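You operate a simulated robot arm through the tools that you are given. There is no shell and no other tool.

Carry out the task below with a simulated robot arm. There is one attempt and no reset: what you move stays moved.

Task
Turn the air on at 6 bar, set the OPEN knob to 2, then open the closed tines once.
Fine: air off and bled at the end.

It is judged by the outcome, as a careful person would: the job done as asked, and still so three seconds after it is handed in. It fails if anything else is knocked over, pushed out of place, dropped, spilled or broken.

Robot
A 6-joint arm with a two-finger parallel gripper, fixed in place. Base frame: the origin is on the floor under the middle of its stand, x ahead of it, y to its left, z up; the work surface is at about z = 92. Lengths are in cm, angles in degrees, forces in N, time in s.
With the tool pointing down near the work surface it reaches from about 22 to 62 cm from the base axis. Its first joint turns from -66.0 to 66.0 degrees. Payload 2.7 kg.
Tool frame: the origin (TCP) lies between the finger pads and is the grasp point; the fingertips stand 2.3 cm ahead of it; z points along the fingers, y is the line along which they close. The gripper opens to 9.4 cm. The fingers are 3.8 cm wide and 1 cm thick; the gripper's body (5.4 by 9.6 cm) begins 3.9 cm behind the TCP.
Orientation is that of the tool frame in the base frame, as a unit quaternion [w, x, y, z]. With the fingers straight down and closing along the base's y, the tool's x points along the base's -x, its y along +y and its z along -z.

Tools
- The arm moves only by the tool play_rows. Its argument "targets" is a list that holds one entry, the list of rows, each a list of 6 numbers: the shift along the tool's x, y, z in cm, then the turn, a rotation vector about the tool's x, y, z in degrees. In form: [[[tx, ty, tz, ax, ay, az], ...]]. A call has 1 to 20 rows; each row is the pose to reach, as a shift and turn from the pose commanded when the call began, along the tool's axes at that moment. "grip" is the gripper command, from -1 (fully open) to 1 (shut), values between in proportion, set as the call begins (left out, the last holds). A row lasts 0.2 s, in which the tool goes at most 5 cm and 8.6 degrees; a call with a longer step from one row to the next is refused whole, and so is a gripper value outside its range. A pose out of reach is approached as far as the arm can. The call stops where the force on the tool passes 90 N (or 10 N more than at its start, if that is more) or the arm is blocked; 0.2 s more then pass. Each finger travels about 4.5 cm/s and halts on what it meets, pressing with about 21 N; the grip force reading is that of the motor and also rises with nothing between the fingers. The clock runs only during rows and for 0.2 s after the last one: add rows that repeat a pose to give the fingers time. It gives the time, the measured TCP pose, the force on the tool (base axes), the opening and the grip force at its end, in the units of the frame above (readings bear some noise), with the torque about the TCP (base axes, N m) and any sound that the robot's microphone picked up, and new pictures: "show" is both (left out), scene, wrist or none.
- Cameras (640 x 400 px; columns grow to the right, rows downward): "scene" is fixed at [5.65, -41.99, 142.23]; the picture's right is [0.85, -0.52, 0.00], its down [-0.24, -0.39, -0.89] and it looks along [0.46, 0.76, -0.46] (base axes); focal length 341 px, centre (320, 200). "wrist" rides on the gripper at [8.6, 1.6, -7.5] in the tool frame; the picture's right is [-0.18, 0.98, 0.00], its down [-0.58, -0.11, -0.81] and it looks along [-0.79, -0.15, 0.59] (tool axes); focal length 243 px, centre (320, 200). There is no depth. A picture from a camera that has moved, and an enlarged one, comes with that camera's place and axes in the base frame and with its lens. The place of the scene camera against the robot may be out by one fixed shift of up to 1.8 cm in any direction.
- zoom(camera, box): a new picture of the part [left, top, right, bottom] of that camera's present view, enlarged. No time passes.
- finish_job(): hands the job in; it is judged then, once.

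Places have to be worked out from the pictures, the camera data and where the tool is seen. Open the gripper and draw the arm clear of the work before you hand the job in, unless the task says otherwise.

The tools are called after "Emit:" by a JSON object that holds its "method" and its "body". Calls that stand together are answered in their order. play_rows: Moves the arm, as the interface text tells. Its arguments: {"type":"object","properties":{"targets":{"type":"array","items":{"type":"array","items":{"type":"array","items":{"type":"number"}}}},"grip":{"type":"number"},"show":{"type":"string","enum":["both","scene","wrist","none"]}},"required":["targets"]} The other tools are called the same way: zoom (camera, box) takes an enlarged picture of a part of a camera's view; finish_job () hands the job in.

At the start:

```text
time_s: 0.0
position: [34.73, 2.11, 126.91]
tcp_rot: [0.0, 0.001, 1.0, 0.001]
ft_force: [-0.4, -0.3, 0.5]
torque: [0.03, 0.02, 0.0]
finger_gap: 9.41
grasp_force: 0.0
```

scene: 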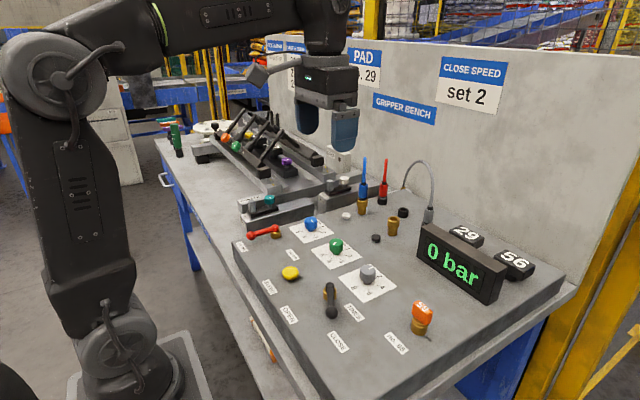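
wrist: 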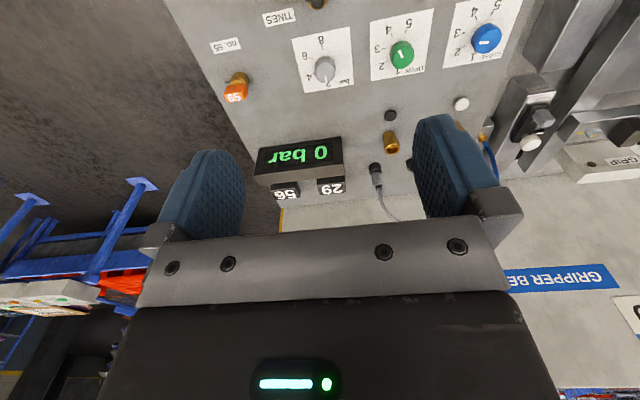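

I'll begin by looking closely at the bench panel, with enlarged pictures of the different controls and signs.

Emit:
{"method": "zoom", "body": {"camera": "scene", "box": [220, 200, 420, 325]}}

Emit:
{"method": "zoom", "body": {"camera": "scene", "box": [300, 240, 460, 360]}}

Emit:
{"method": "zoom", "body": {"camera": "scene", "box": [180, 80, 400, 230]}}

Emit:
{"method": "zoom", "body": {"camera": "wrist", "box": [200, 0, 420, 130]}}

Emit:
{"method": "zoom", "body": {"camera": "wrist", "box": [350, 0, 640, 180]}}

Emit:
{"method": "zoom", "body": {"camera": "scene", "box": [240, 20, 540, 220]}}

```text
3.20 times, centred on (320, 262) of scene
camera zoom: at [5.65, -41.99, 142.23], right [0.85, -0.52, 0.0], down [-0.24, -0.39, -0.89], along [0.46, 0.76, -0.46], focal length 1091 px, centre (320, 0)
```

zoom: 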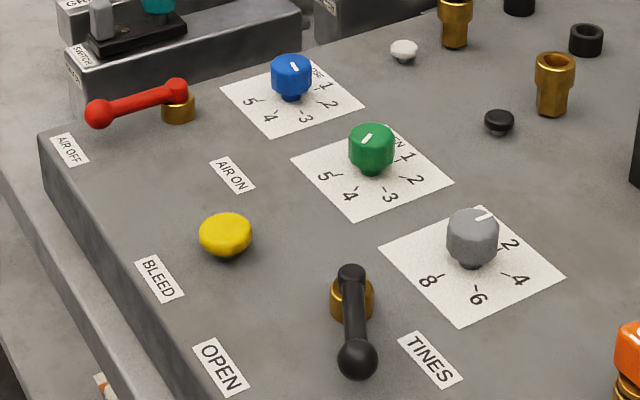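

```text
3.33 times, centred on (380, 300) of scene
camera zoom: at [5.65, -41.99, 142.23], right [0.85, -0.52, 0.0], down [-0.24, -0.39, -0.89], along [0.46, 0.76, -0.46], focal length 1136 px, centre (120, -133)
```

zoom: 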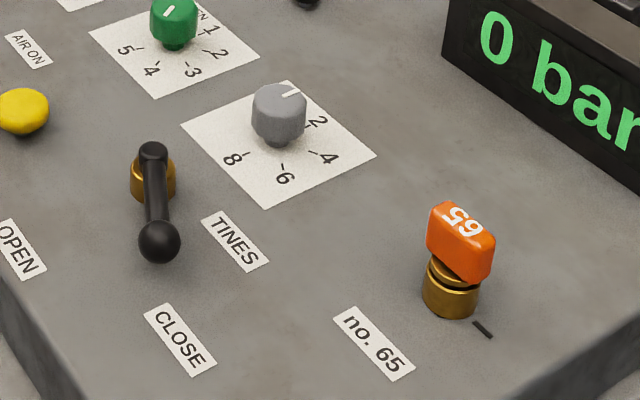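

```text
2.67 times, centred on (290, 155) of scene
camera zoom: at [5.65, -41.99, 142.23], right [0.85, -0.52, 0.0], down [-0.24, -0.39, -0.89], along [0.46, 0.76, -0.46], focal length 909 px, centre (400, 320)
```

zoom: 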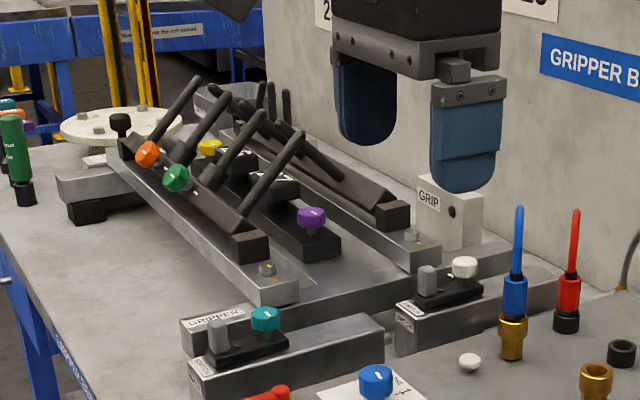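

```text
2.91 times, centred on (310, 65) of wrist
camera zoom: at [25.98, 3.77, 134.42], right [0.18, 0.98, 0.0], down [0.58, -0.11, 0.81], along [0.79, -0.15, -0.59], focal length 706 px, centre (349, 593)
```

zoom: 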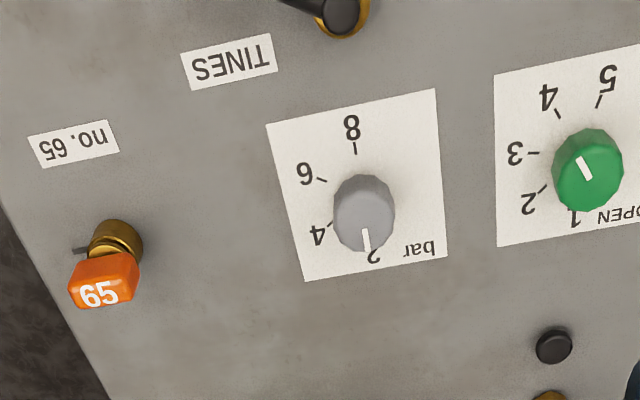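

```text
2.21 times, centred on (495, 90) of wrist
camera zoom: at [25.98, 3.77, 134.42], right [0.18, 0.98, 0.0], down [0.58, -0.11, 0.81], along [0.79, -0.15, -0.59], focal length 535 px, centre (-66, 443)
```

zoom: 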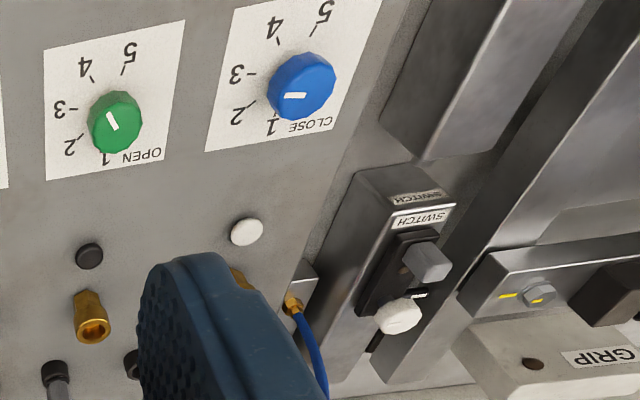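

```text
2.00 times, centred on (390, 120) of scene
camera zoom: at [5.65, -41.99, 142.23], right [0.85, -0.52, 0.0], down [-0.24, -0.39, -0.89], along [0.46, 0.76, -0.46], focal length 682 px, centre (180, 360)
```

zoom: 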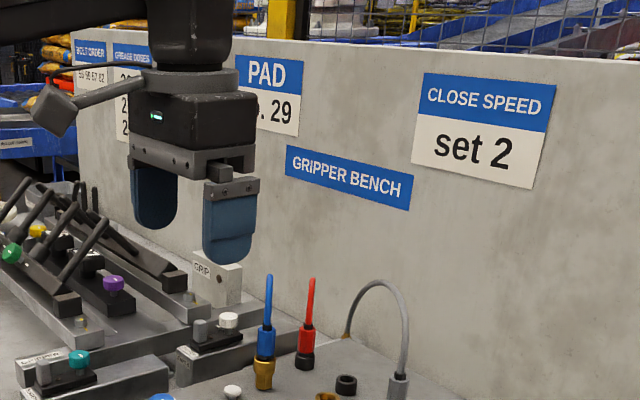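

The panel has a red AIR lever, yellow BLEED, a grey bar knob, a green OPEN knob, a blue CLOSE knob and a black TINES lever. I'll pull the wrist camera back and look over the whole panel before touching anything.

Emit:
{"method": "play_rows", "body": {"targets": [[[4, 0, 1, 0, 0, 0], [8, 0, 3, 0, 0, 0], [8, 0, 3, 0, 0, 0]]], "grip": -1, "show": "both"}}

```text
time_s: 0.8
position: [26.54, 2.15, 123.96]
tcp_rot: [0.001, 0.0, 1.0, 0.001]
ft_force: [-0.1, 0.1, -1.2]
torque: [0.01, 0.01, -0.01]
finger_gap: 9.39
grasp_force: 0.0
camera wrist: at [17.87, 3.76, 131.41], right [0.18, 0.98, 0.0], down [0.58, -0.11, 0.81], along [0.79, -0.15, -0.59], focal length 243 px, centre (320, 200)
```

scene: 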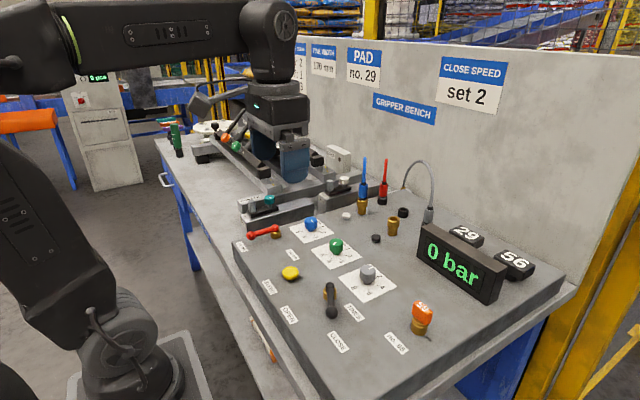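
wrist: 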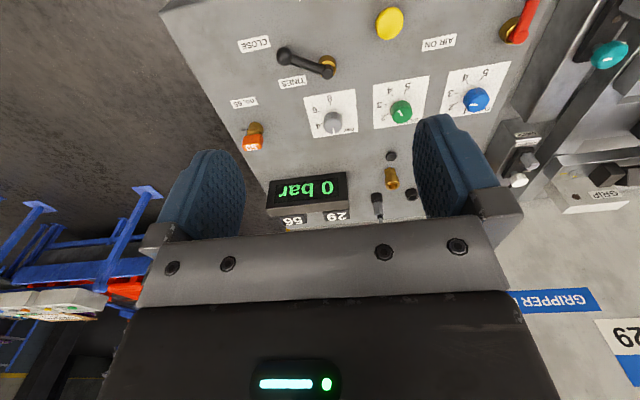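

The whole panel is now in the wrist view; I'll enlarge the details of each control and the wall sheets.

Emit:
{"method": "zoom", "body": {"camera": "wrist", "box": [220, 0, 400, 112]}}

Emit:
{"method": "zoom", "body": {"camera": "wrist", "box": [300, 60, 420, 135]}}

Emit:
{"method": "zoom", "body": {"camera": "wrist", "box": [360, 0, 560, 125]}}

Emit:
{"method": "zoom", "body": {"camera": "wrist", "box": [480, 0, 640, 220]}}

Emit:
{"method": "zoom", "body": {"camera": "scene", "box": [290, 30, 530, 130]}}

Emit:
{"method": "zoom", "body": {"camera": "scene", "box": [340, 140, 560, 310]}}

```text
3.56 times, centred on (310, 56) of wrist
camera zoom: at [17.87, 3.76, 131.41], right [0.18, 0.98, 0.0], down [0.58, -0.11, 0.81], along [0.79, -0.15, -0.59], focal length 863 px, centre (356, 712)
```

zoom: 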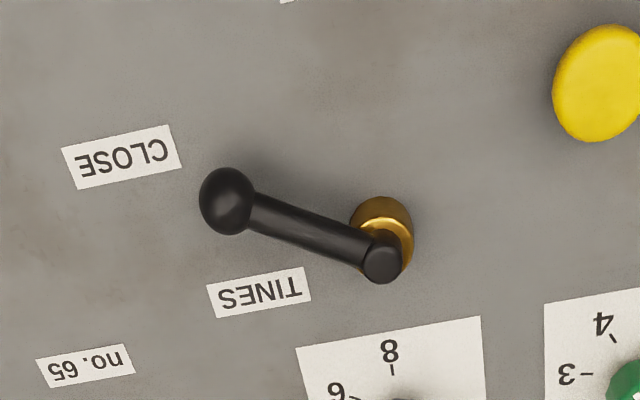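

```text
5.33 times, centred on (360, 98) of wrist
camera zoom: at [17.87, 3.76, 131.41], right [0.18, 0.98, 0.0], down [0.58, -0.11, 0.81], along [0.79, -0.15, -0.59], focal length 1294 px, centre (107, 747)
```

zoom: 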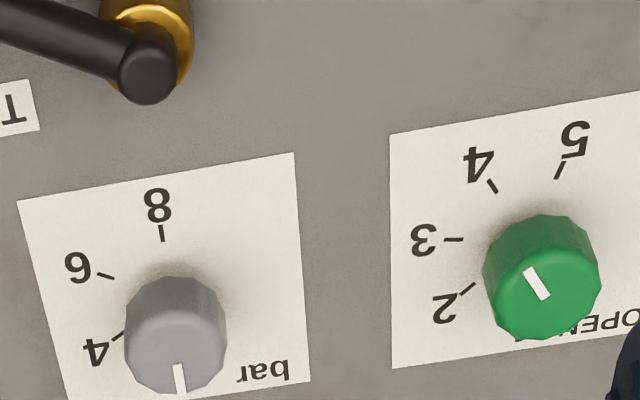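

```text
3.20 times, centred on (460, 62) of wrist
camera zoom: at [17.87, 3.76, 131.41], right [0.18, 0.98, 0.0], down [0.58, -0.11, 0.81], along [0.79, -0.15, -0.59], focal length 776 px, centre (-128, 640)
```

zoom: 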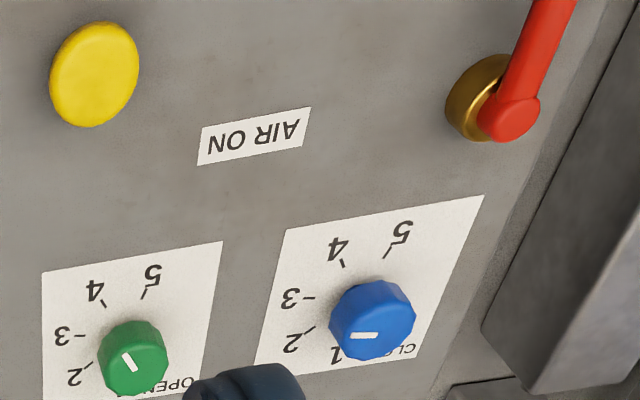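

```text
1.82 times, centred on (560, 110) of wrist
camera zoom: at [17.87, 3.76, 131.41], right [0.18, 0.98, 0.0], down [0.58, -0.11, 0.81], along [0.79, -0.15, -0.59], focal length 441 px, centre (-116, 364)
```

zoom: 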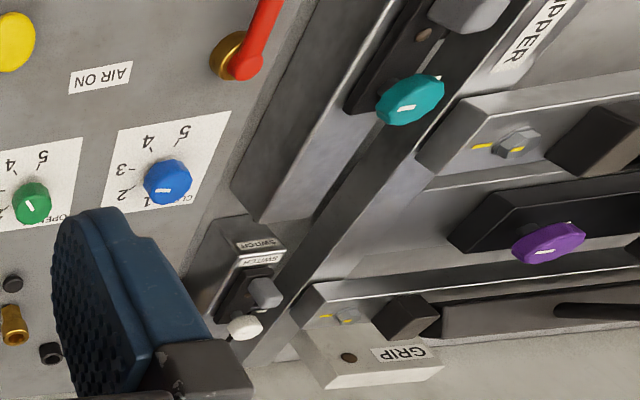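

```text
2.67 times, centred on (410, 80) of scene
camera zoom: at [5.65, -41.99, 142.23], right [0.85, -0.52, 0.0], down [-0.24, -0.39, -0.89], along [0.46, 0.76, -0.46], focal length 909 px, centre (80, 520)
```

zoom: 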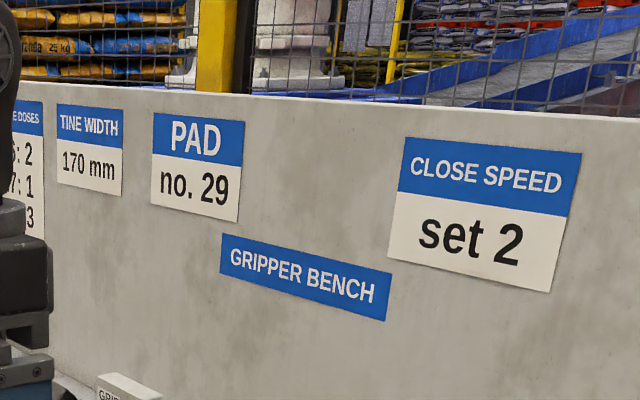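

```text
2.35 times, centred on (450, 225) of scene
camera zoom: at [5.65, -41.99, 142.23], right [0.85, -0.52, 0.0], down [-0.24, -0.39, -0.89], along [0.46, 0.76, -0.46], focal length 802 px, centre (14, 141)
```

zoom: 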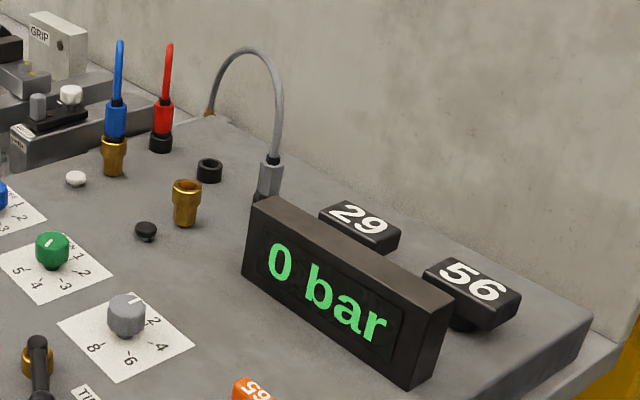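

The dials, AIR lever, TINES lever and labels are legible. I'll shift the camera left at safe height to see the hose couplings and the tine gripper itself.

Emit:
{"method": "play_rows", "body": {"targets": [[[0, 4.5, 0, 0, 0, 0], [0, 9, 0, 0, 0, 0], [0, 13, 0, 0, 0, 0], [0, 13, 0, 0, 0, 0]]], "show": "wrist"}}

```text
time_s: 1.8
position: [26.58, 15.2, 124.02]
tcp_rot: [0.001, 0.0, 1.0, 0.001]
ft_force: [-0.3, 0.1, 0.7]
torque: [0.01, -0.02, 0.0]
finger_gap: 9.42
grasp_force: 0.1
camera wrist: at [17.93, 16.81, 131.44], right [0.18, 0.98, 0.0], down [0.58, -0.11, 0.81], along [0.79, -0.15, -0.59], focal length 243 px, centre (320, 200)
```

wrist: 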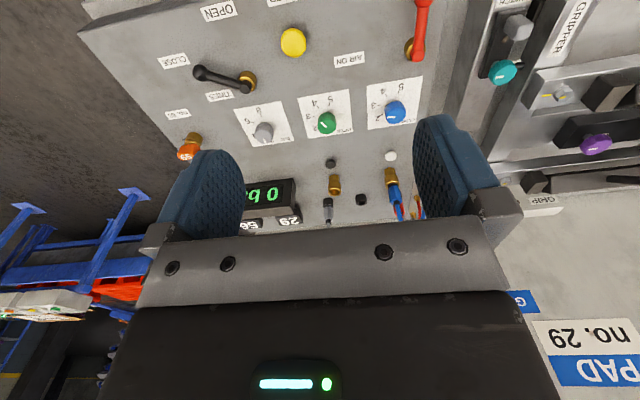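

Emit:
{"method": "zoom", "body": {"camera": "wrist", "box": [300, 130, 440, 220]}}

Emit:
{"method": "zoom", "body": {"camera": "wrist", "box": [140, 0, 300, 110]}}

Emit:
{"method": "zoom", "body": {"camera": "wrist", "box": [320, 0, 480, 110]}}

Emit:
{"method": "zoom", "body": {"camera": "wrist", "box": [440, 0, 640, 220]}}

Emit:
{"method": "zoom", "body": {"camera": "scene", "box": [160, 90, 360, 230]}}

```text
4.44 times, centred on (370, 175) of wrist
camera zoom: at [17.93, 16.81, 131.44], right [0.18, 0.98, 0.0], down [0.58, -0.11, 0.81], along [0.79, -0.15, -0.59], focal length 1078 px, centre (98, 311)
```

zoom: 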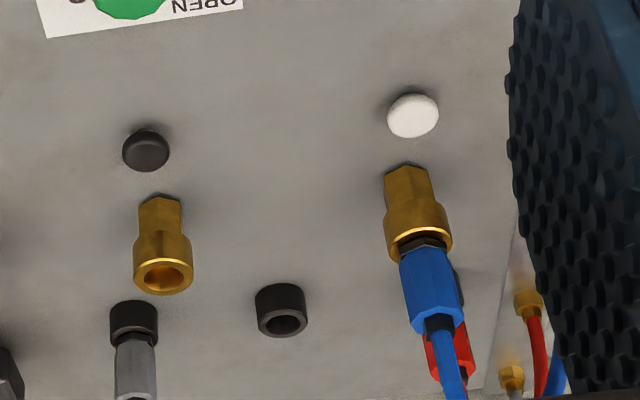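

```text
3.64 times, centred on (220, 55) of wrist
camera zoom: at [17.93, 16.81, 131.44], right [0.18, 0.98, 0.0], down [0.58, -0.11, 0.81], along [0.79, -0.15, -0.59], focal length 882 px, centre (684, 727)
```

zoom: 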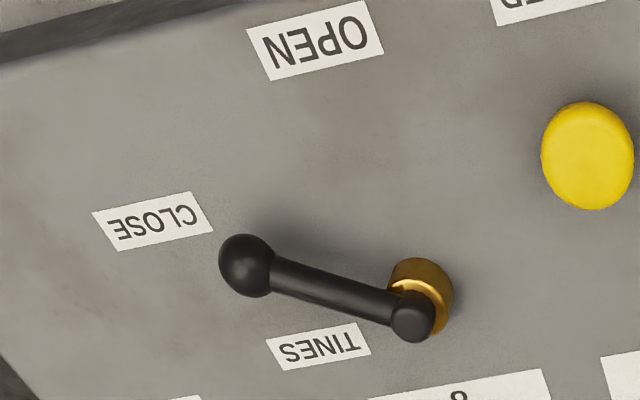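

```text
3.64 times, centred on (400, 55) of wrist
camera zoom: at [17.93, 16.81, 131.44], right [0.18, 0.98, 0.0], down [0.58, -0.11, 0.81], along [0.79, -0.15, -0.59], focal length 882 px, centre (29, 727)
```

zoom: 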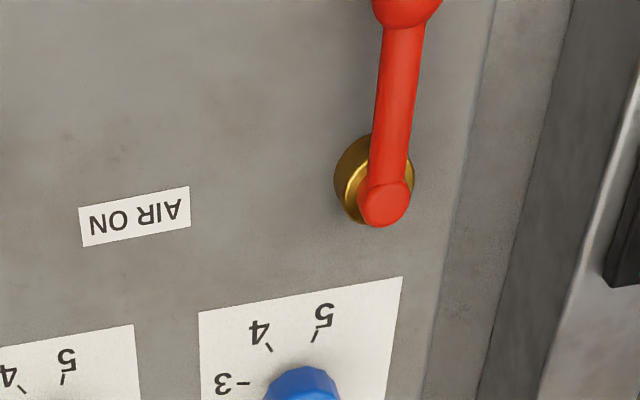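

```text
1.82 times, centred on (540, 110) of wrist
camera zoom: at [17.93, 16.81, 131.44], right [0.18, 0.98, 0.0], down [0.58, -0.11, 0.81], along [0.79, -0.15, -0.59], focal length 441 px, centre (-80, 364)
```

zoom: 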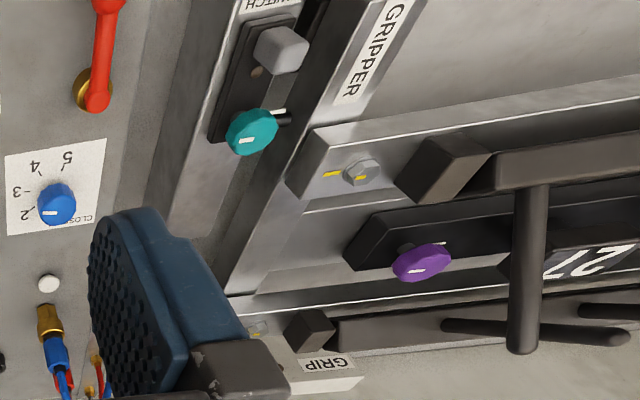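

```text
2.86 times, centred on (260, 160) of scene
camera zoom: at [5.65, -41.99, 142.23], right [0.85, -0.52, 0.0], down [-0.24, -0.39, -0.89], along [0.46, 0.76, -0.46], focal length 974 px, centre (491, 314)
```

zoom: 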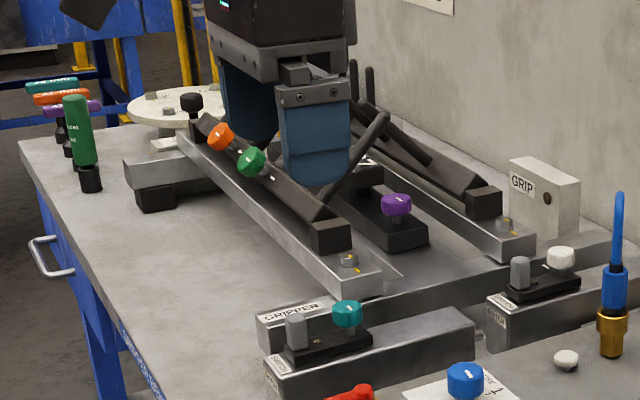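

The panel top works out at z ≈ 92, with the grey bar knob near (44.4, 1.3), green OPEN near (44.1, 13.3), AIR lever hub near (35.8, 27.7), TINES lever hub near (35.9, 1.6) pointing at CLOSE. The hose plugs are connected elsewhere and aren't part of this job; I move over the grey knob to read it at close range.

Emit:
{"method": "play_rows", "body": {"targets": [[[-3, -2.3, 3, 0, 0, 0], [-6, -4.6, 6, 0, 0, 0], [-9, -7, 9, 0, 0, 0], [-12, -9.3, 12, 0, 0, 0], [-15, -11.6, 15, 0, 0, 0], [-17.8, -13.9, 17, 0, 0, 0], [-17.8, -13.9, 17, 0, 0, 0]]], "show": "both"}}

```text
time_s: 3.4
position: [44.64, 1.17, 106.8]
tcp_rot: [0.001, 0.001, 1.0, 0.001]
ft_force: [-1.4, 0.5, 0.1]
torque: [-0.01, 0.03, -0.01]
finger_gap: 9.39
grasp_force: 0.0
camera wrist: at [35.9, 2.88, 114.28], right [0.18, 0.98, 0.0], down [0.58, -0.11, 0.81], along [0.79, -0.15, -0.59], focal length 243 px, centre (320, 200)
```

scene: 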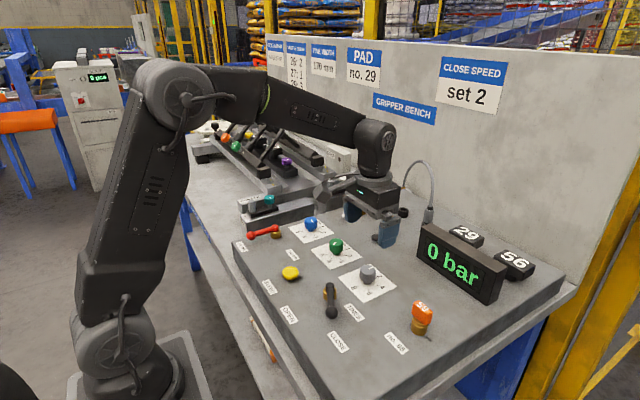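
wrist: 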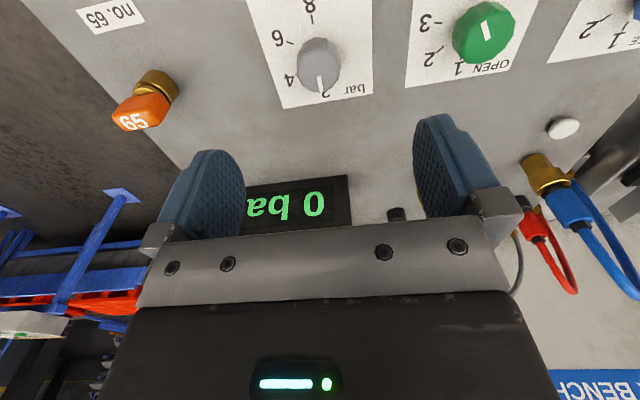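

The knob lies right under the gripper, at about (44.6, 1.2), top at z ≈ 95. I'll enlarge both dials to read the pointers and tick angles.

Emit:
{"method": "zoom", "body": {"camera": "wrist", "box": [240, 0, 400, 110]}}

Emit:
{"method": "zoom", "body": {"camera": "wrist", "box": [400, 0, 640, 110]}}

Emit:
{"method": "zoom", "body": {"camera": "scene", "box": [330, 250, 410, 305]}}

Emit:
{"method": "zoom", "body": {"camera": "scene", "box": [300, 225, 380, 280]}}

```text
3.64 times, centred on (320, 55) of wrist
camera zoom: at [35.9, 2.88, 114.28], right [0.18, 0.98, 0.0], down [0.58, -0.11, 0.81], along [0.79, -0.15, -0.59], focal length 882 px, centre (320, 727)
```

zoom: 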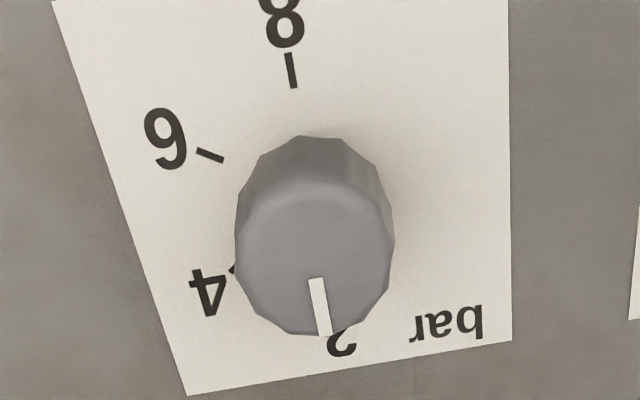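

```text
2.67 times, centred on (520, 55) of wrist
camera zoom: at [35.9, 2.88, 114.28], right [0.18, 0.98, 0.0], down [0.58, -0.11, 0.81], along [0.79, -0.15, -0.59], focal length 647 px, centre (-213, 587)
```

zoom: 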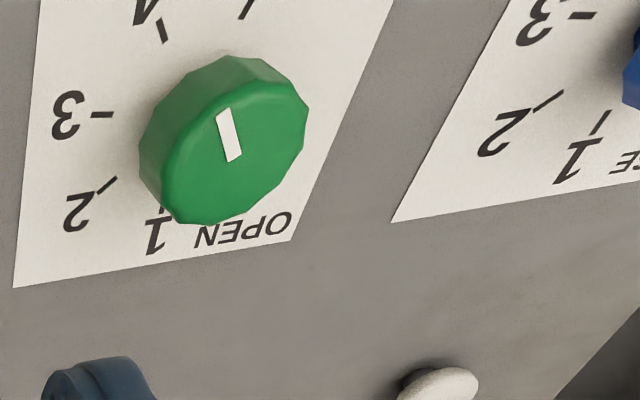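

```text
7.27 times, centred on (370, 278) of scene
camera zoom: at [5.65, -42.0, 142.23], right [0.85, -0.52, 0.0], down [-0.24, -0.39, -0.89], along [0.46, 0.76, -0.46], focal length 2479 px, centre (-44, -364)
```

zoom: 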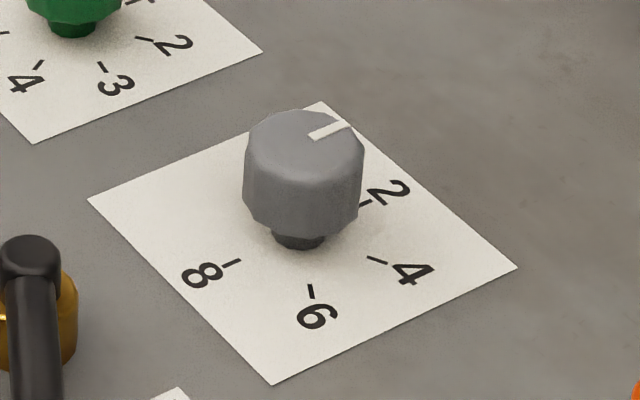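

```text
7.27 times, centred on (340, 252) of scene
camera zoom: at [5.65, -42.0, 142.23], right [0.85, -0.52, 0.0], down [-0.24, -0.39, -0.89], along [0.46, 0.76, -0.46], focal length 2479 px, centre (174, -182)
```

zoom: 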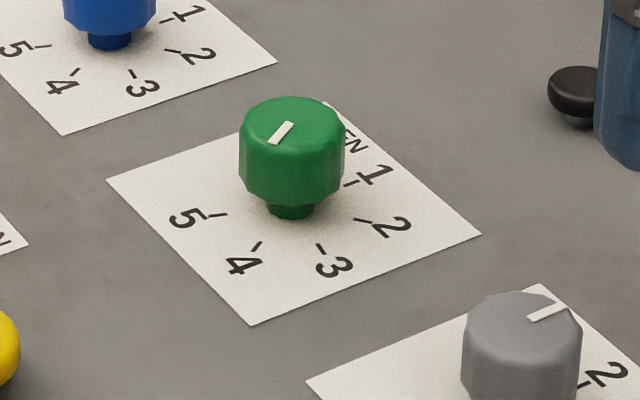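

Working out the ticks: bar knob centre ≈ (44.95, 1.1), pointer at +x (2 bar), with 4/6/8 at 60° steps clockwise, so 6 is 120° clockwise. OPEN is at 4, and 2 is about 97° anticlockwise from there. I pre-turn the gripper 60° anticlockwise over the bar knob so the 120° turn stays symmetric.

Emit:
{"method": "play_rows", "body": {"targets": [[[-0.1, 0, 0, 0, 0, -8.5], [-0.2, 0, 0, 0, 0, -17], [-0.3, 0, 0, 0, 0, -25.5], [-0.3, 0, 0, 0, 0, -34], [-0.3, 0, 0, 0, 0, -42.5], [-0.3, 0, 0, 0, 0, -51], [-0.3, 0, 0, 0, 0, -59.5], [-0.3, 0, 0, 0, 0, -60], [-0.3, 0, 0, 0, 0, -60]]], "show": "both"}}

```text
time_s: 5.4
position: [44.72, 1.22, 106.99]
tcp_rot: [0.001, -0.5, 0.866, 0.0]
ft_force: [-0.1, 0.9, -0.3]
torque: [-0.04, 0.05, 0.03]
finger_gap: 9.4
grasp_force: 0.0
camera wrist: at [39.02, -5.44, 114.42], right [-0.76, 0.65, 0.0], down [0.38, 0.45, 0.81], along [0.53, 0.61, -0.59], focal length 243 px, centre (320, 200)
```

scene: 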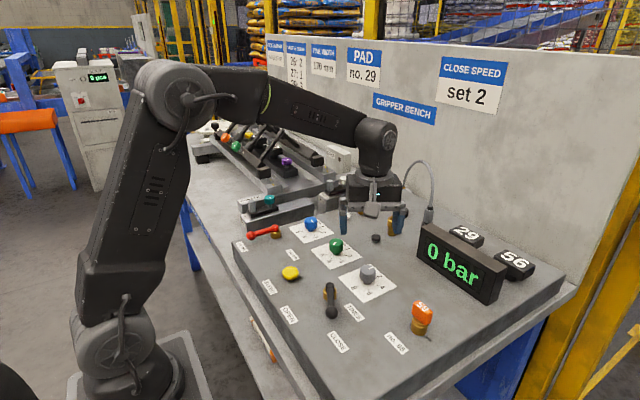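
wrist: 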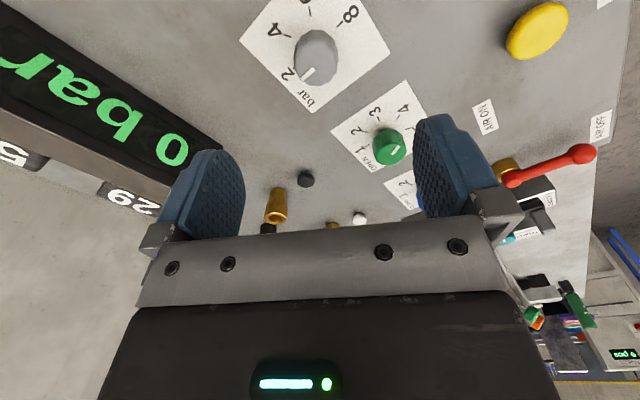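

The gripper is turned 60° with no surprises; I'll enlarge the knob in this view to check its centre before descending.

Emit:
{"method": "zoom", "body": {"camera": "wrist", "box": [230, 0, 400, 115]}}

```text
3.48 times, centred on (315, 58) of wrist
camera zoom: at [39.02, -5.44, 114.42], right [-0.76, 0.65, 0.0], down [0.38, 0.45, 0.81], along [0.53, 0.61, -0.59], focal length 844 px, centre (337, 696)
```

zoom: 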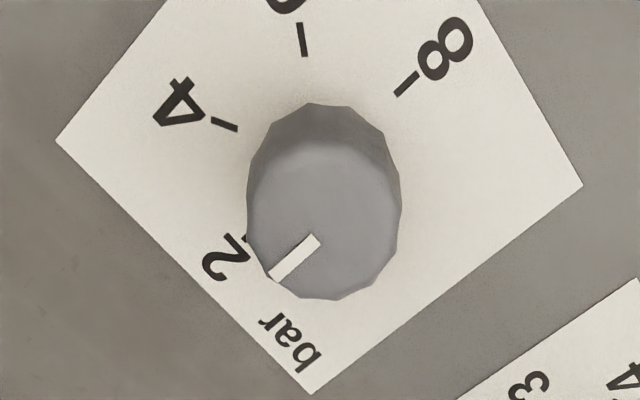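

The knob top centre again comes out at (45.0, 1.05), so I adjust slightly and descend with open fingers to TCP z ≈ 95.5, fingertips about 1 cm above the panel.

Emit:
{"method": "play_rows", "body": {"targets": [[[0.04, -0.19, 3, 0, 0, 0], [0.04, -0.19, 6, 0, 0, 0], [0.04, -0.19, 8.5, 0, 0, 0], [0.04, -0.19, 10.2, 0, 0, 0], [0.04, -0.19, 11.0, 0, 0, 0], [0.04, -0.19, 11.4, 0, 0, 0], [0.04, -0.19, 11.4, 0, 0, 0]]], "show": "both"}}

```text
time_s: 7.0
position: [44.93, 1.1, 95.55]
tcp_rot: [0.001, -0.5, 0.866, 0.0]
ft_force: [-0.1, 0.8, 0.1]
torque: [0.0, 0.01, 0.01]
finger_gap: 9.39
grasp_force: 0.1
camera wrist: at [39.16, -5.56, 102.97], right [-0.76, 0.65, 0.0], down [0.38, 0.45, 0.81], along [0.53, 0.61, -0.59], focal length 243 px, centre (320, 200)
```

scene: 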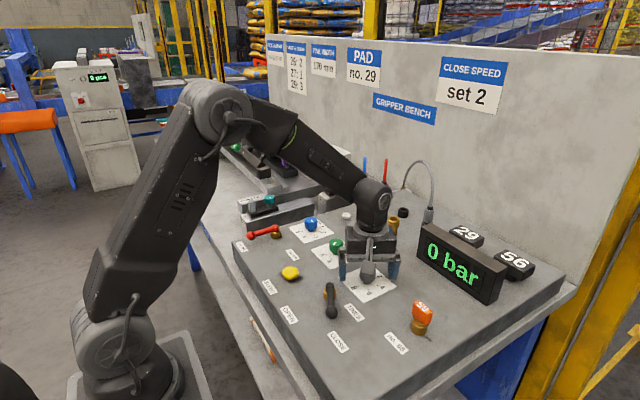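
wrist: 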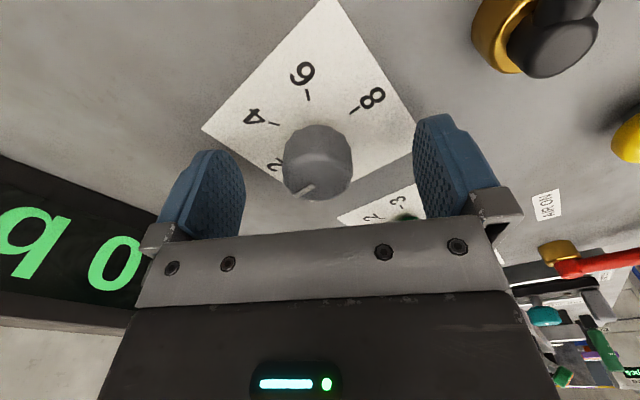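

The knob stands squarely between the fingers. I close on it and look.

Emit:
{"method": "play_rows", "body": {"targets": [[[0, 0, 0, 0, 0, 0], [0, 0, 0, 0, 0, 0], [0, 0, 0, 0, 0, 0], [0, 0, 0, 0, 0, 0], [0, 0, 0, 0, 0, 0], [0, 0, 0, 0, 0, 0]]], "grip": 1, "show": "wrist"}}

```text
time_s: 8.4
position: [44.95, 0.93, 95.53]
tcp_rot: [0.001, -0.5, 0.866, -0.001]
ft_force: [13.6, -7.5, -4.5]
torque: [0.12, -0.23, -0.02]
finger_gap: 3.37
grasp_force: 44.7
camera wrist: at [39.25, -5.61, 103.0], right [-0.76, 0.65, 0.0], down [0.38, 0.45, 0.81], along [0.53, 0.61, -0.59], focal length 243 px, centre (320, 200)
```

wrist: 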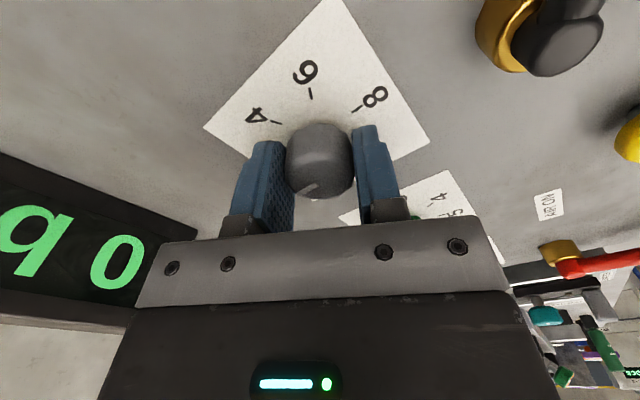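

Gripped at 3.37 cm, with about 15 N sideways, meaning the knob sits slightly toward the tool's −y. I shift a little that way to relieve it.

Emit:
{"method": "play_rows", "body": {"targets": [[[0, -0.1, 0, 0, 0, 0], [0, -0.15, 0, 0, 0, 0], [0, -0.15, 0, 0, 0, 0]]], "show": "none"}}

```text
time_s: 9.2
position: [45.03, 1.01, 95.58]
tcp_rot: [0.0, -0.5, 0.866, 0.0]
ft_force: [1.8, -4.6, 3.5]
torque: [0.63, -0.4, 0.0]
finger_gap: 3.33
grasp_force: 44.6
```

Side force is nearly gone. I turn the knob clockwise 30° first to check that it follows.

Emit:
{"method": "play_rows", "body": {"targets": [[[0, 0, 0, 0, 0, 5], [0, 0, 0, 0, 0, 10], [0, 0, 0, 0, 0, 15], [0, 0, 0, 0, 0, 20], [0, 0, 0, 0, 0, 25], [0, 0, 0, 0, 0, 30], [0, 0, 0, 0, 0, 30]]], "show": "both"}}

```text
time_s: 10.8
position: [45.1, 0.97, 95.52]
tcp_rot: [0.0, -0.258, 0.966, 0.001]
ft_force: [-3.6, -2.9, 1.2]
torque: [0.09, -0.73, 0.01]
finger_gap: 3.34
grasp_force: 45.5
camera wrist: at [36.71, -1.85, 103.02], right [-0.33, 0.94, 0.0], down [0.56, 0.19, 0.81], along [0.76, 0.27, -0.59], focal length 243 px, centre (320, 200)
```

scene: 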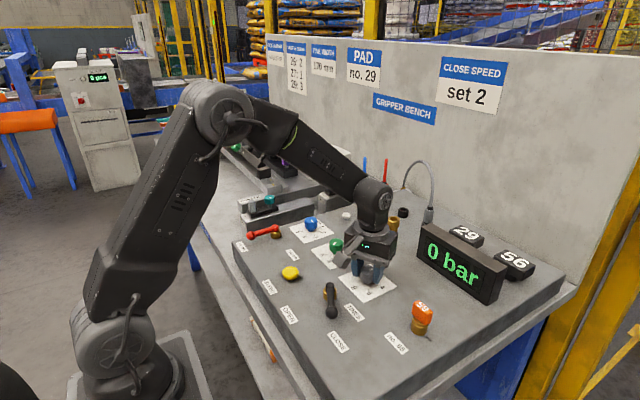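
wrist: 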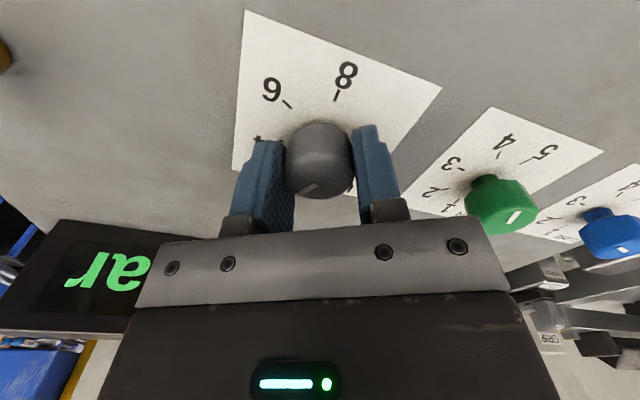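

The pointer stays fixed between the fingers, so the knob follows. I continue the remaining 90° clockwise.

Emit:
{"method": "play_rows", "body": {"targets": [[[0, 0, 0, 0, 0, 6], [0, 0, 0, 0, 0, 12], [0, 0, 0, 0, 0, 18], [0, 0, 0, 0, 0, 24], [0, 0, 0, 0, 0, 30], [0, 0, 0, 0, 0, 36], [0, 0, 0, 0, 0, 42], [0, 0, 0, 0, 0, 48], [0, 0, 0, 0, 0, 54], [0, 0, 0, 0, 0, 60], [0, 0, 0, 0, 0, 66], [0, 0, 0, 0, 0, 72], [0, 0, 0, 0, 0, 78], [0, 0, 0, 0, 0, 84], [0, 0, 0, 0, 0, 90], [0, 0, 0, 0, 0, 90]]], "show": "both"}}

```text
time_s: 14.2
position: [44.94, 0.97, 95.47]
tcp_rot: [0.0, 0.5, 0.866, 0.001]
ft_force: [-7.1, -5.4, -0.5]
torque: [-1.04, -0.6, -0.03]
finger_gap: 3.35
grasp_force: 45.0
camera wrist: at [42.11, 9.35, 103.03], right [0.94, 0.33, 0.0], down [0.19, -0.56, 0.81], along [0.27, -0.76, -0.59], focal length 243 px, centre (320, 200)
```

scene: 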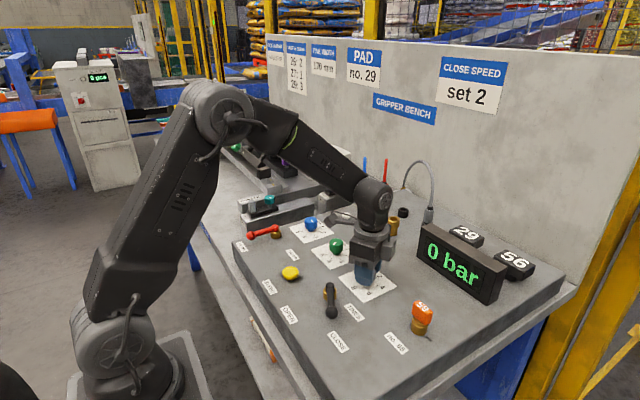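
wrist: 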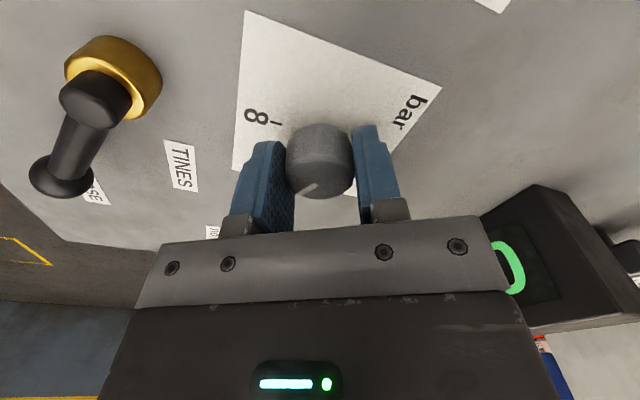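

The pointer stayed fixed relative to the fingers through all 120°. I release, rise, and check the pointer against the 6 mark.

Emit:
{"method": "play_rows", "body": {"targets": [[[0, 0, 0, 0, 0, 0], [0, 0, 0, 0, 0, 0], [0, 0, 0, 0, 0, 0], [0, 0, 0, 0, 0, 0], [0, 0, -2, 0, 0, 0], [0, 0, -6, 0, 0, 0], [0, 0, -10, 0, 0, 0], [0, 0, -12, 0, 0, 0], [0, 0, -12, 0, 0, 0]]], "grip": -1, "show": "both"}}

Emit:
{"method": "zoom", "body": {"camera": "scene", "box": [330, 250, 410, 305]}}

Emit:
{"method": "zoom", "body": {"camera": "wrist", "box": [230, 0, 400, 115]}}

```text
time_s: 16.2
position: [44.99, 1.0, 107.53]
tcp_rot: [0.001, 0.5, 0.866, 0.001]
ft_force: [-0.3, -0.2, -0.1]
torque: [0.0, -0.02, 0.04]
finger_gap: 9.39
grasp_force: 0.1
camera wrist: at [42.11, 9.29, 115.04], right [0.94, 0.33, 0.0], down [0.2, -0.56, 0.81], along [0.27, -0.76, -0.59], focal length 243 px, centre (320, 200)
```

scene: 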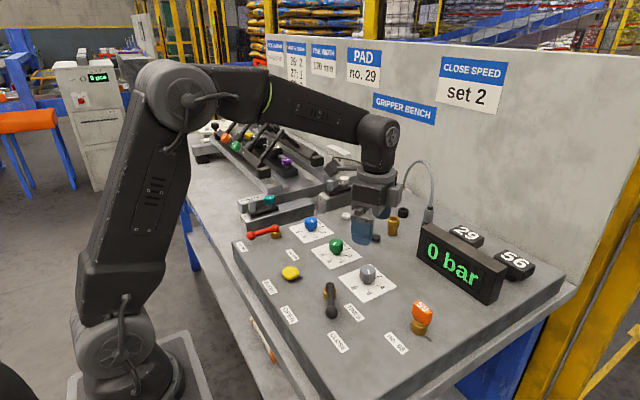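
wrist: 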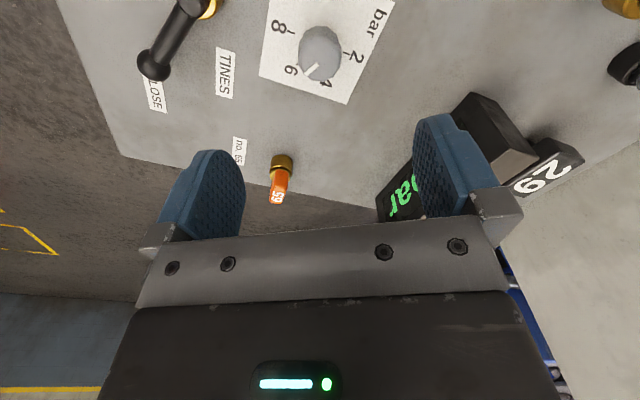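

```text
7.27 times, centred on (370, 278) of scene
camera zoom: at [5.65, -41.99, 142.23], right [0.85, -0.52, 0.0], down [-0.24, -0.39, -0.89], along [0.46, 0.76, -0.46], focal length 2479 px, centre (-44, -364)
```

zoom: 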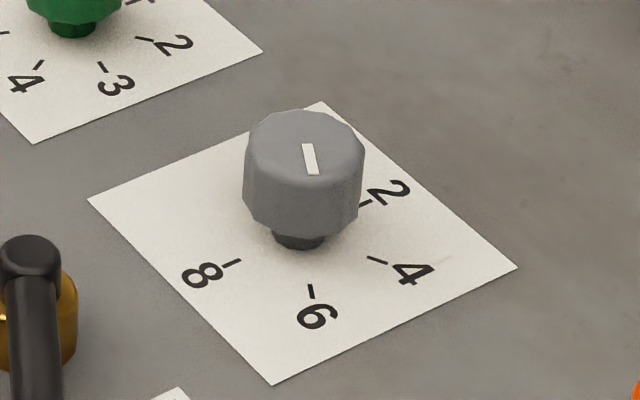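

```text
3.48 times, centred on (315, 58) of wrist
camera zoom: at [42.11, 9.29, 115.04], right [0.94, 0.33, 0.0], down [0.2, -0.56, 0.81], along [0.27, -0.76, -0.59], focal length 844 px, centre (337, 696)
```

zoom: 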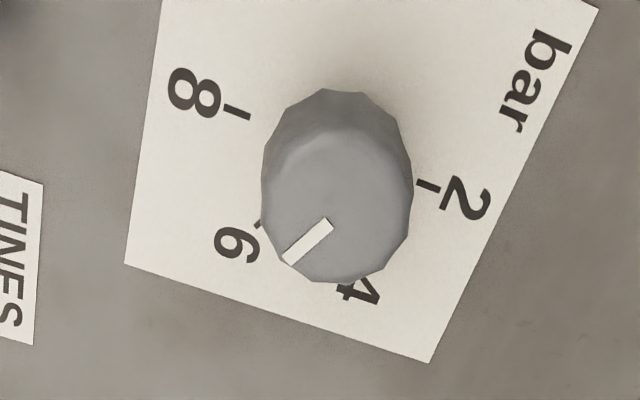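

The pointer reads −119° to −120°, right on the 6 mark. Next I move at height over the green OPEN knob, 12.05 cm to the left, keeping this gripper angle so the anticlockwise turn has room.

Emit:
{"method": "play_rows", "body": {"targets": [[[3.48, 2.01, 0, 0, 0, 0], [6.96, 4.02, 0, 0, 0, 0], [10.44, 6.03, 0, 0, 0, 0], [10.44, 6.03, 0, 0, 0, 0]]], "show": "both"}}

Emit:
{"method": "zoom", "body": {"camera": "wrist", "box": [230, 0, 400, 115]}}

```text
time_s: 17.2
position: [44.97, 13.02, 107.58]
tcp_rot: [0.0, 0.5, 0.866, 0.001]
ft_force: [1.2, -0.1, -0.4]
torque: [0.01, 0.01, 0.0]
finger_gap: 9.4
grasp_force: 0.1
camera wrist: at [42.09, 21.43, 115.02], right [0.94, 0.33, 0.0], down [0.2, -0.56, 0.81], along [0.27, -0.76, -0.59], focal length 243 px, centre (320, 200)
```

scene: 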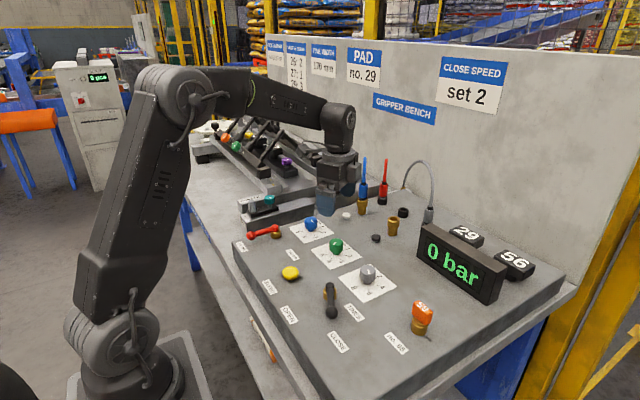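
wrist: 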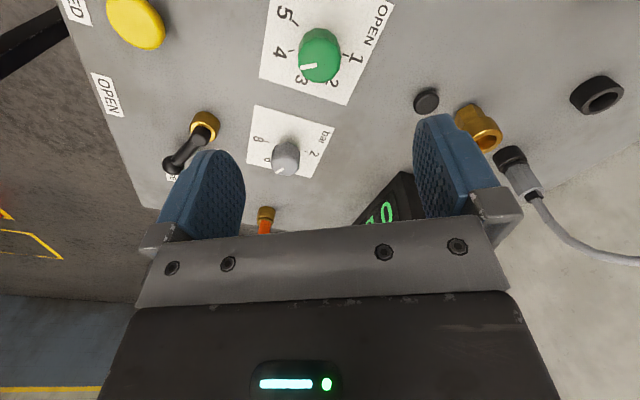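

```text
3.48 times, centred on (315, 58) of wrist
camera zoom: at [42.09, 21.43, 115.02], right [0.94, 0.33, 0.0], down [0.2, -0.56, 0.81], along [0.27, -0.76, -0.59], focal length 844 px, centre (337, 696)
```

zoom: 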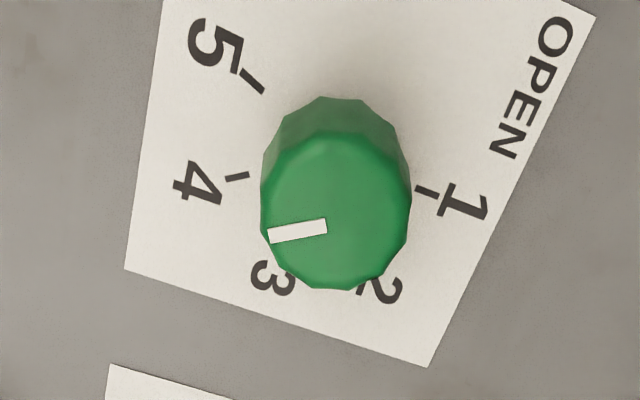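

The knob is centred between the fingers to within about 0.1 cm (centre ≈ (45.05, 12.93)). I correct and descend to the same grip height.

Emit:
{"method": "play_rows", "body": {"targets": [[[-0.09, -0.09, 3, 0, 0, 0], [-0.09, -0.09, 6, 0, 0, 0], [-0.09, -0.09, 9, 0, 0, 0], [-0.09, -0.09, 10.8, 0, 0, 0], [-0.09, -0.09, 11.6, 0, 0, 0], [-0.09, -0.09, 12, 0, 0, 0], [-0.09, -0.09, 12, 0, 0, 0]]], "show": "wrist"}}

```text
time_s: 18.8
position: [45.03, 12.97, 95.64]
tcp_rot: [0.0, 0.499, 0.866, 0.001]
ft_force: [-0.2, -0.1, 0.5]
torque: [-0.02, 0.0, -0.05]
finger_gap: 9.4
grasp_force: 0.1
camera wrist: at [42.1, 21.26, 103.05], right [0.94, 0.33, 0.0], down [0.2, -0.56, 0.81], along [0.27, -0.76, -0.59], focal length 243 px, centre (320, 200)
```

wrist: 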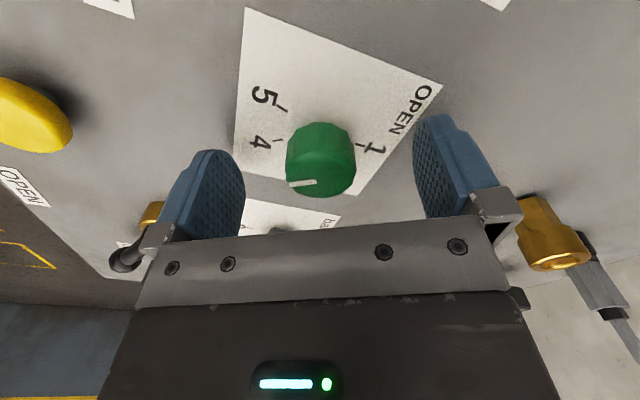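

The green knob sits between the fingers. I close on it.

Emit:
{"method": "play_rows", "body": {"targets": [[[0, 0, 0, 0, 0, 0], [0, 0, 0, 0, 0, 0], [0, 0, 0, 0, 0, 0], [0, 0, 0, 0, 0, 0], [0, 0, 0, 0, 0, 0], [0, 0, 0, 0, 0, 0]]], "grip": 1, "show": "wrist"}}

```text
time_s: 20.2
position: [45.1, 12.94, 95.68]
tcp_rot: [0.001, 0.5, 0.866, 0.001]
ft_force: [4.9, 2.8, -1.5]
torque: [-0.08, 0.4, -0.04]
finger_gap: 3.39
grasp_force: 44.7
camera wrist: at [42.12, 21.28, 103.07], right [0.94, 0.33, 0.0], down [0.19, -0.56, 0.81], along [0.27, -0.76, -0.59], focal length 243 px, centre (320, 200)
```

wrist: 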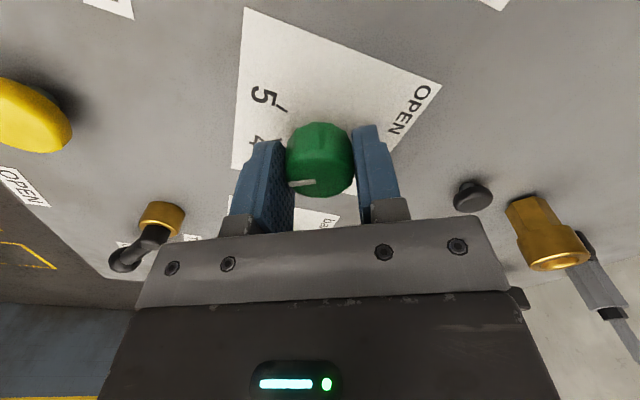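

Side force is small (≈5 N). The tick measurements fit 50° steps (1 at 0°, 2 at −50°, 4 at −150°) and the pointer is at 4, so I turn 100° anticlockwise.

Emit:
{"method": "play_rows", "body": {"targets": [[[0, 0, 0, 0, 0, -6], [0, 0, 0, 0, 0, -12], [0, 0, 0, 0, 0, -18], [0, 0, 0, 0, 0, -24], [0, 0, 0, 0, 0, -30], [0, 0, 0, 0, 0, -36], [0, 0, 0, 0, 0, -42], [0, 0, 0, 0, 0, -48], [0, 0, 0, 0, 0, -54], [0, 0, 0, 0, 0, -60], [0, 0, 0, 0, 0, -66], [0, 0, 0, 0, 0, -72], [0, 0, 0, 0, 0, -78], [0, 0, 0, 0, 0, -84], [0, 0, 0, 0, 0, -90], [0, 0, 0, 0, 0, -95], [0, 0, 0, 0, 0, -100], [0, 0, 0, 0, 0, -100]]], "show": "both"}}

```text
time_s: 24.0
position: [45.0, 13.11, 95.53]
tcp_rot: [0.002, -0.344, 0.939, 0.001]
ft_force: [12.6, 20.2, -4.7]
torque: [0.29, 0.57, 0.0]
finger_gap: 3.4
grasp_force: 45.3
camera wrist: at [37.39, 8.76, 103.04], right [-0.49, 0.87, 0.0], down [0.51, 0.29, 0.81], along [0.7, 0.4, -0.59], focal length 243 px, centre (320, 200)
```

scene: 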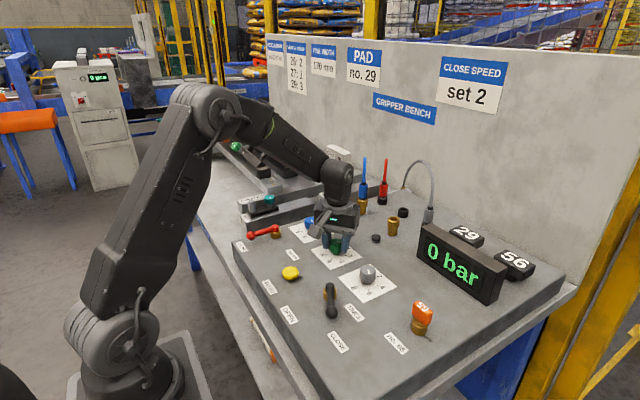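
wrist: 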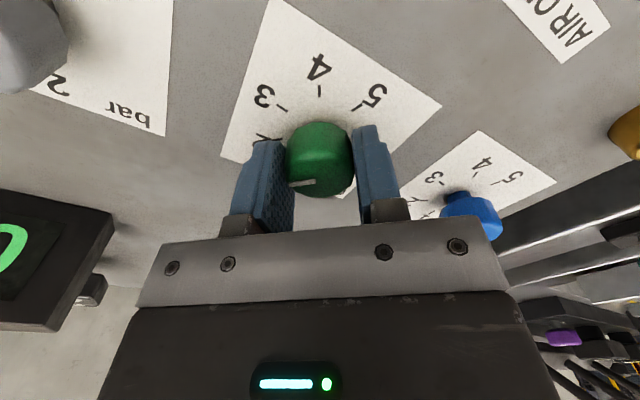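

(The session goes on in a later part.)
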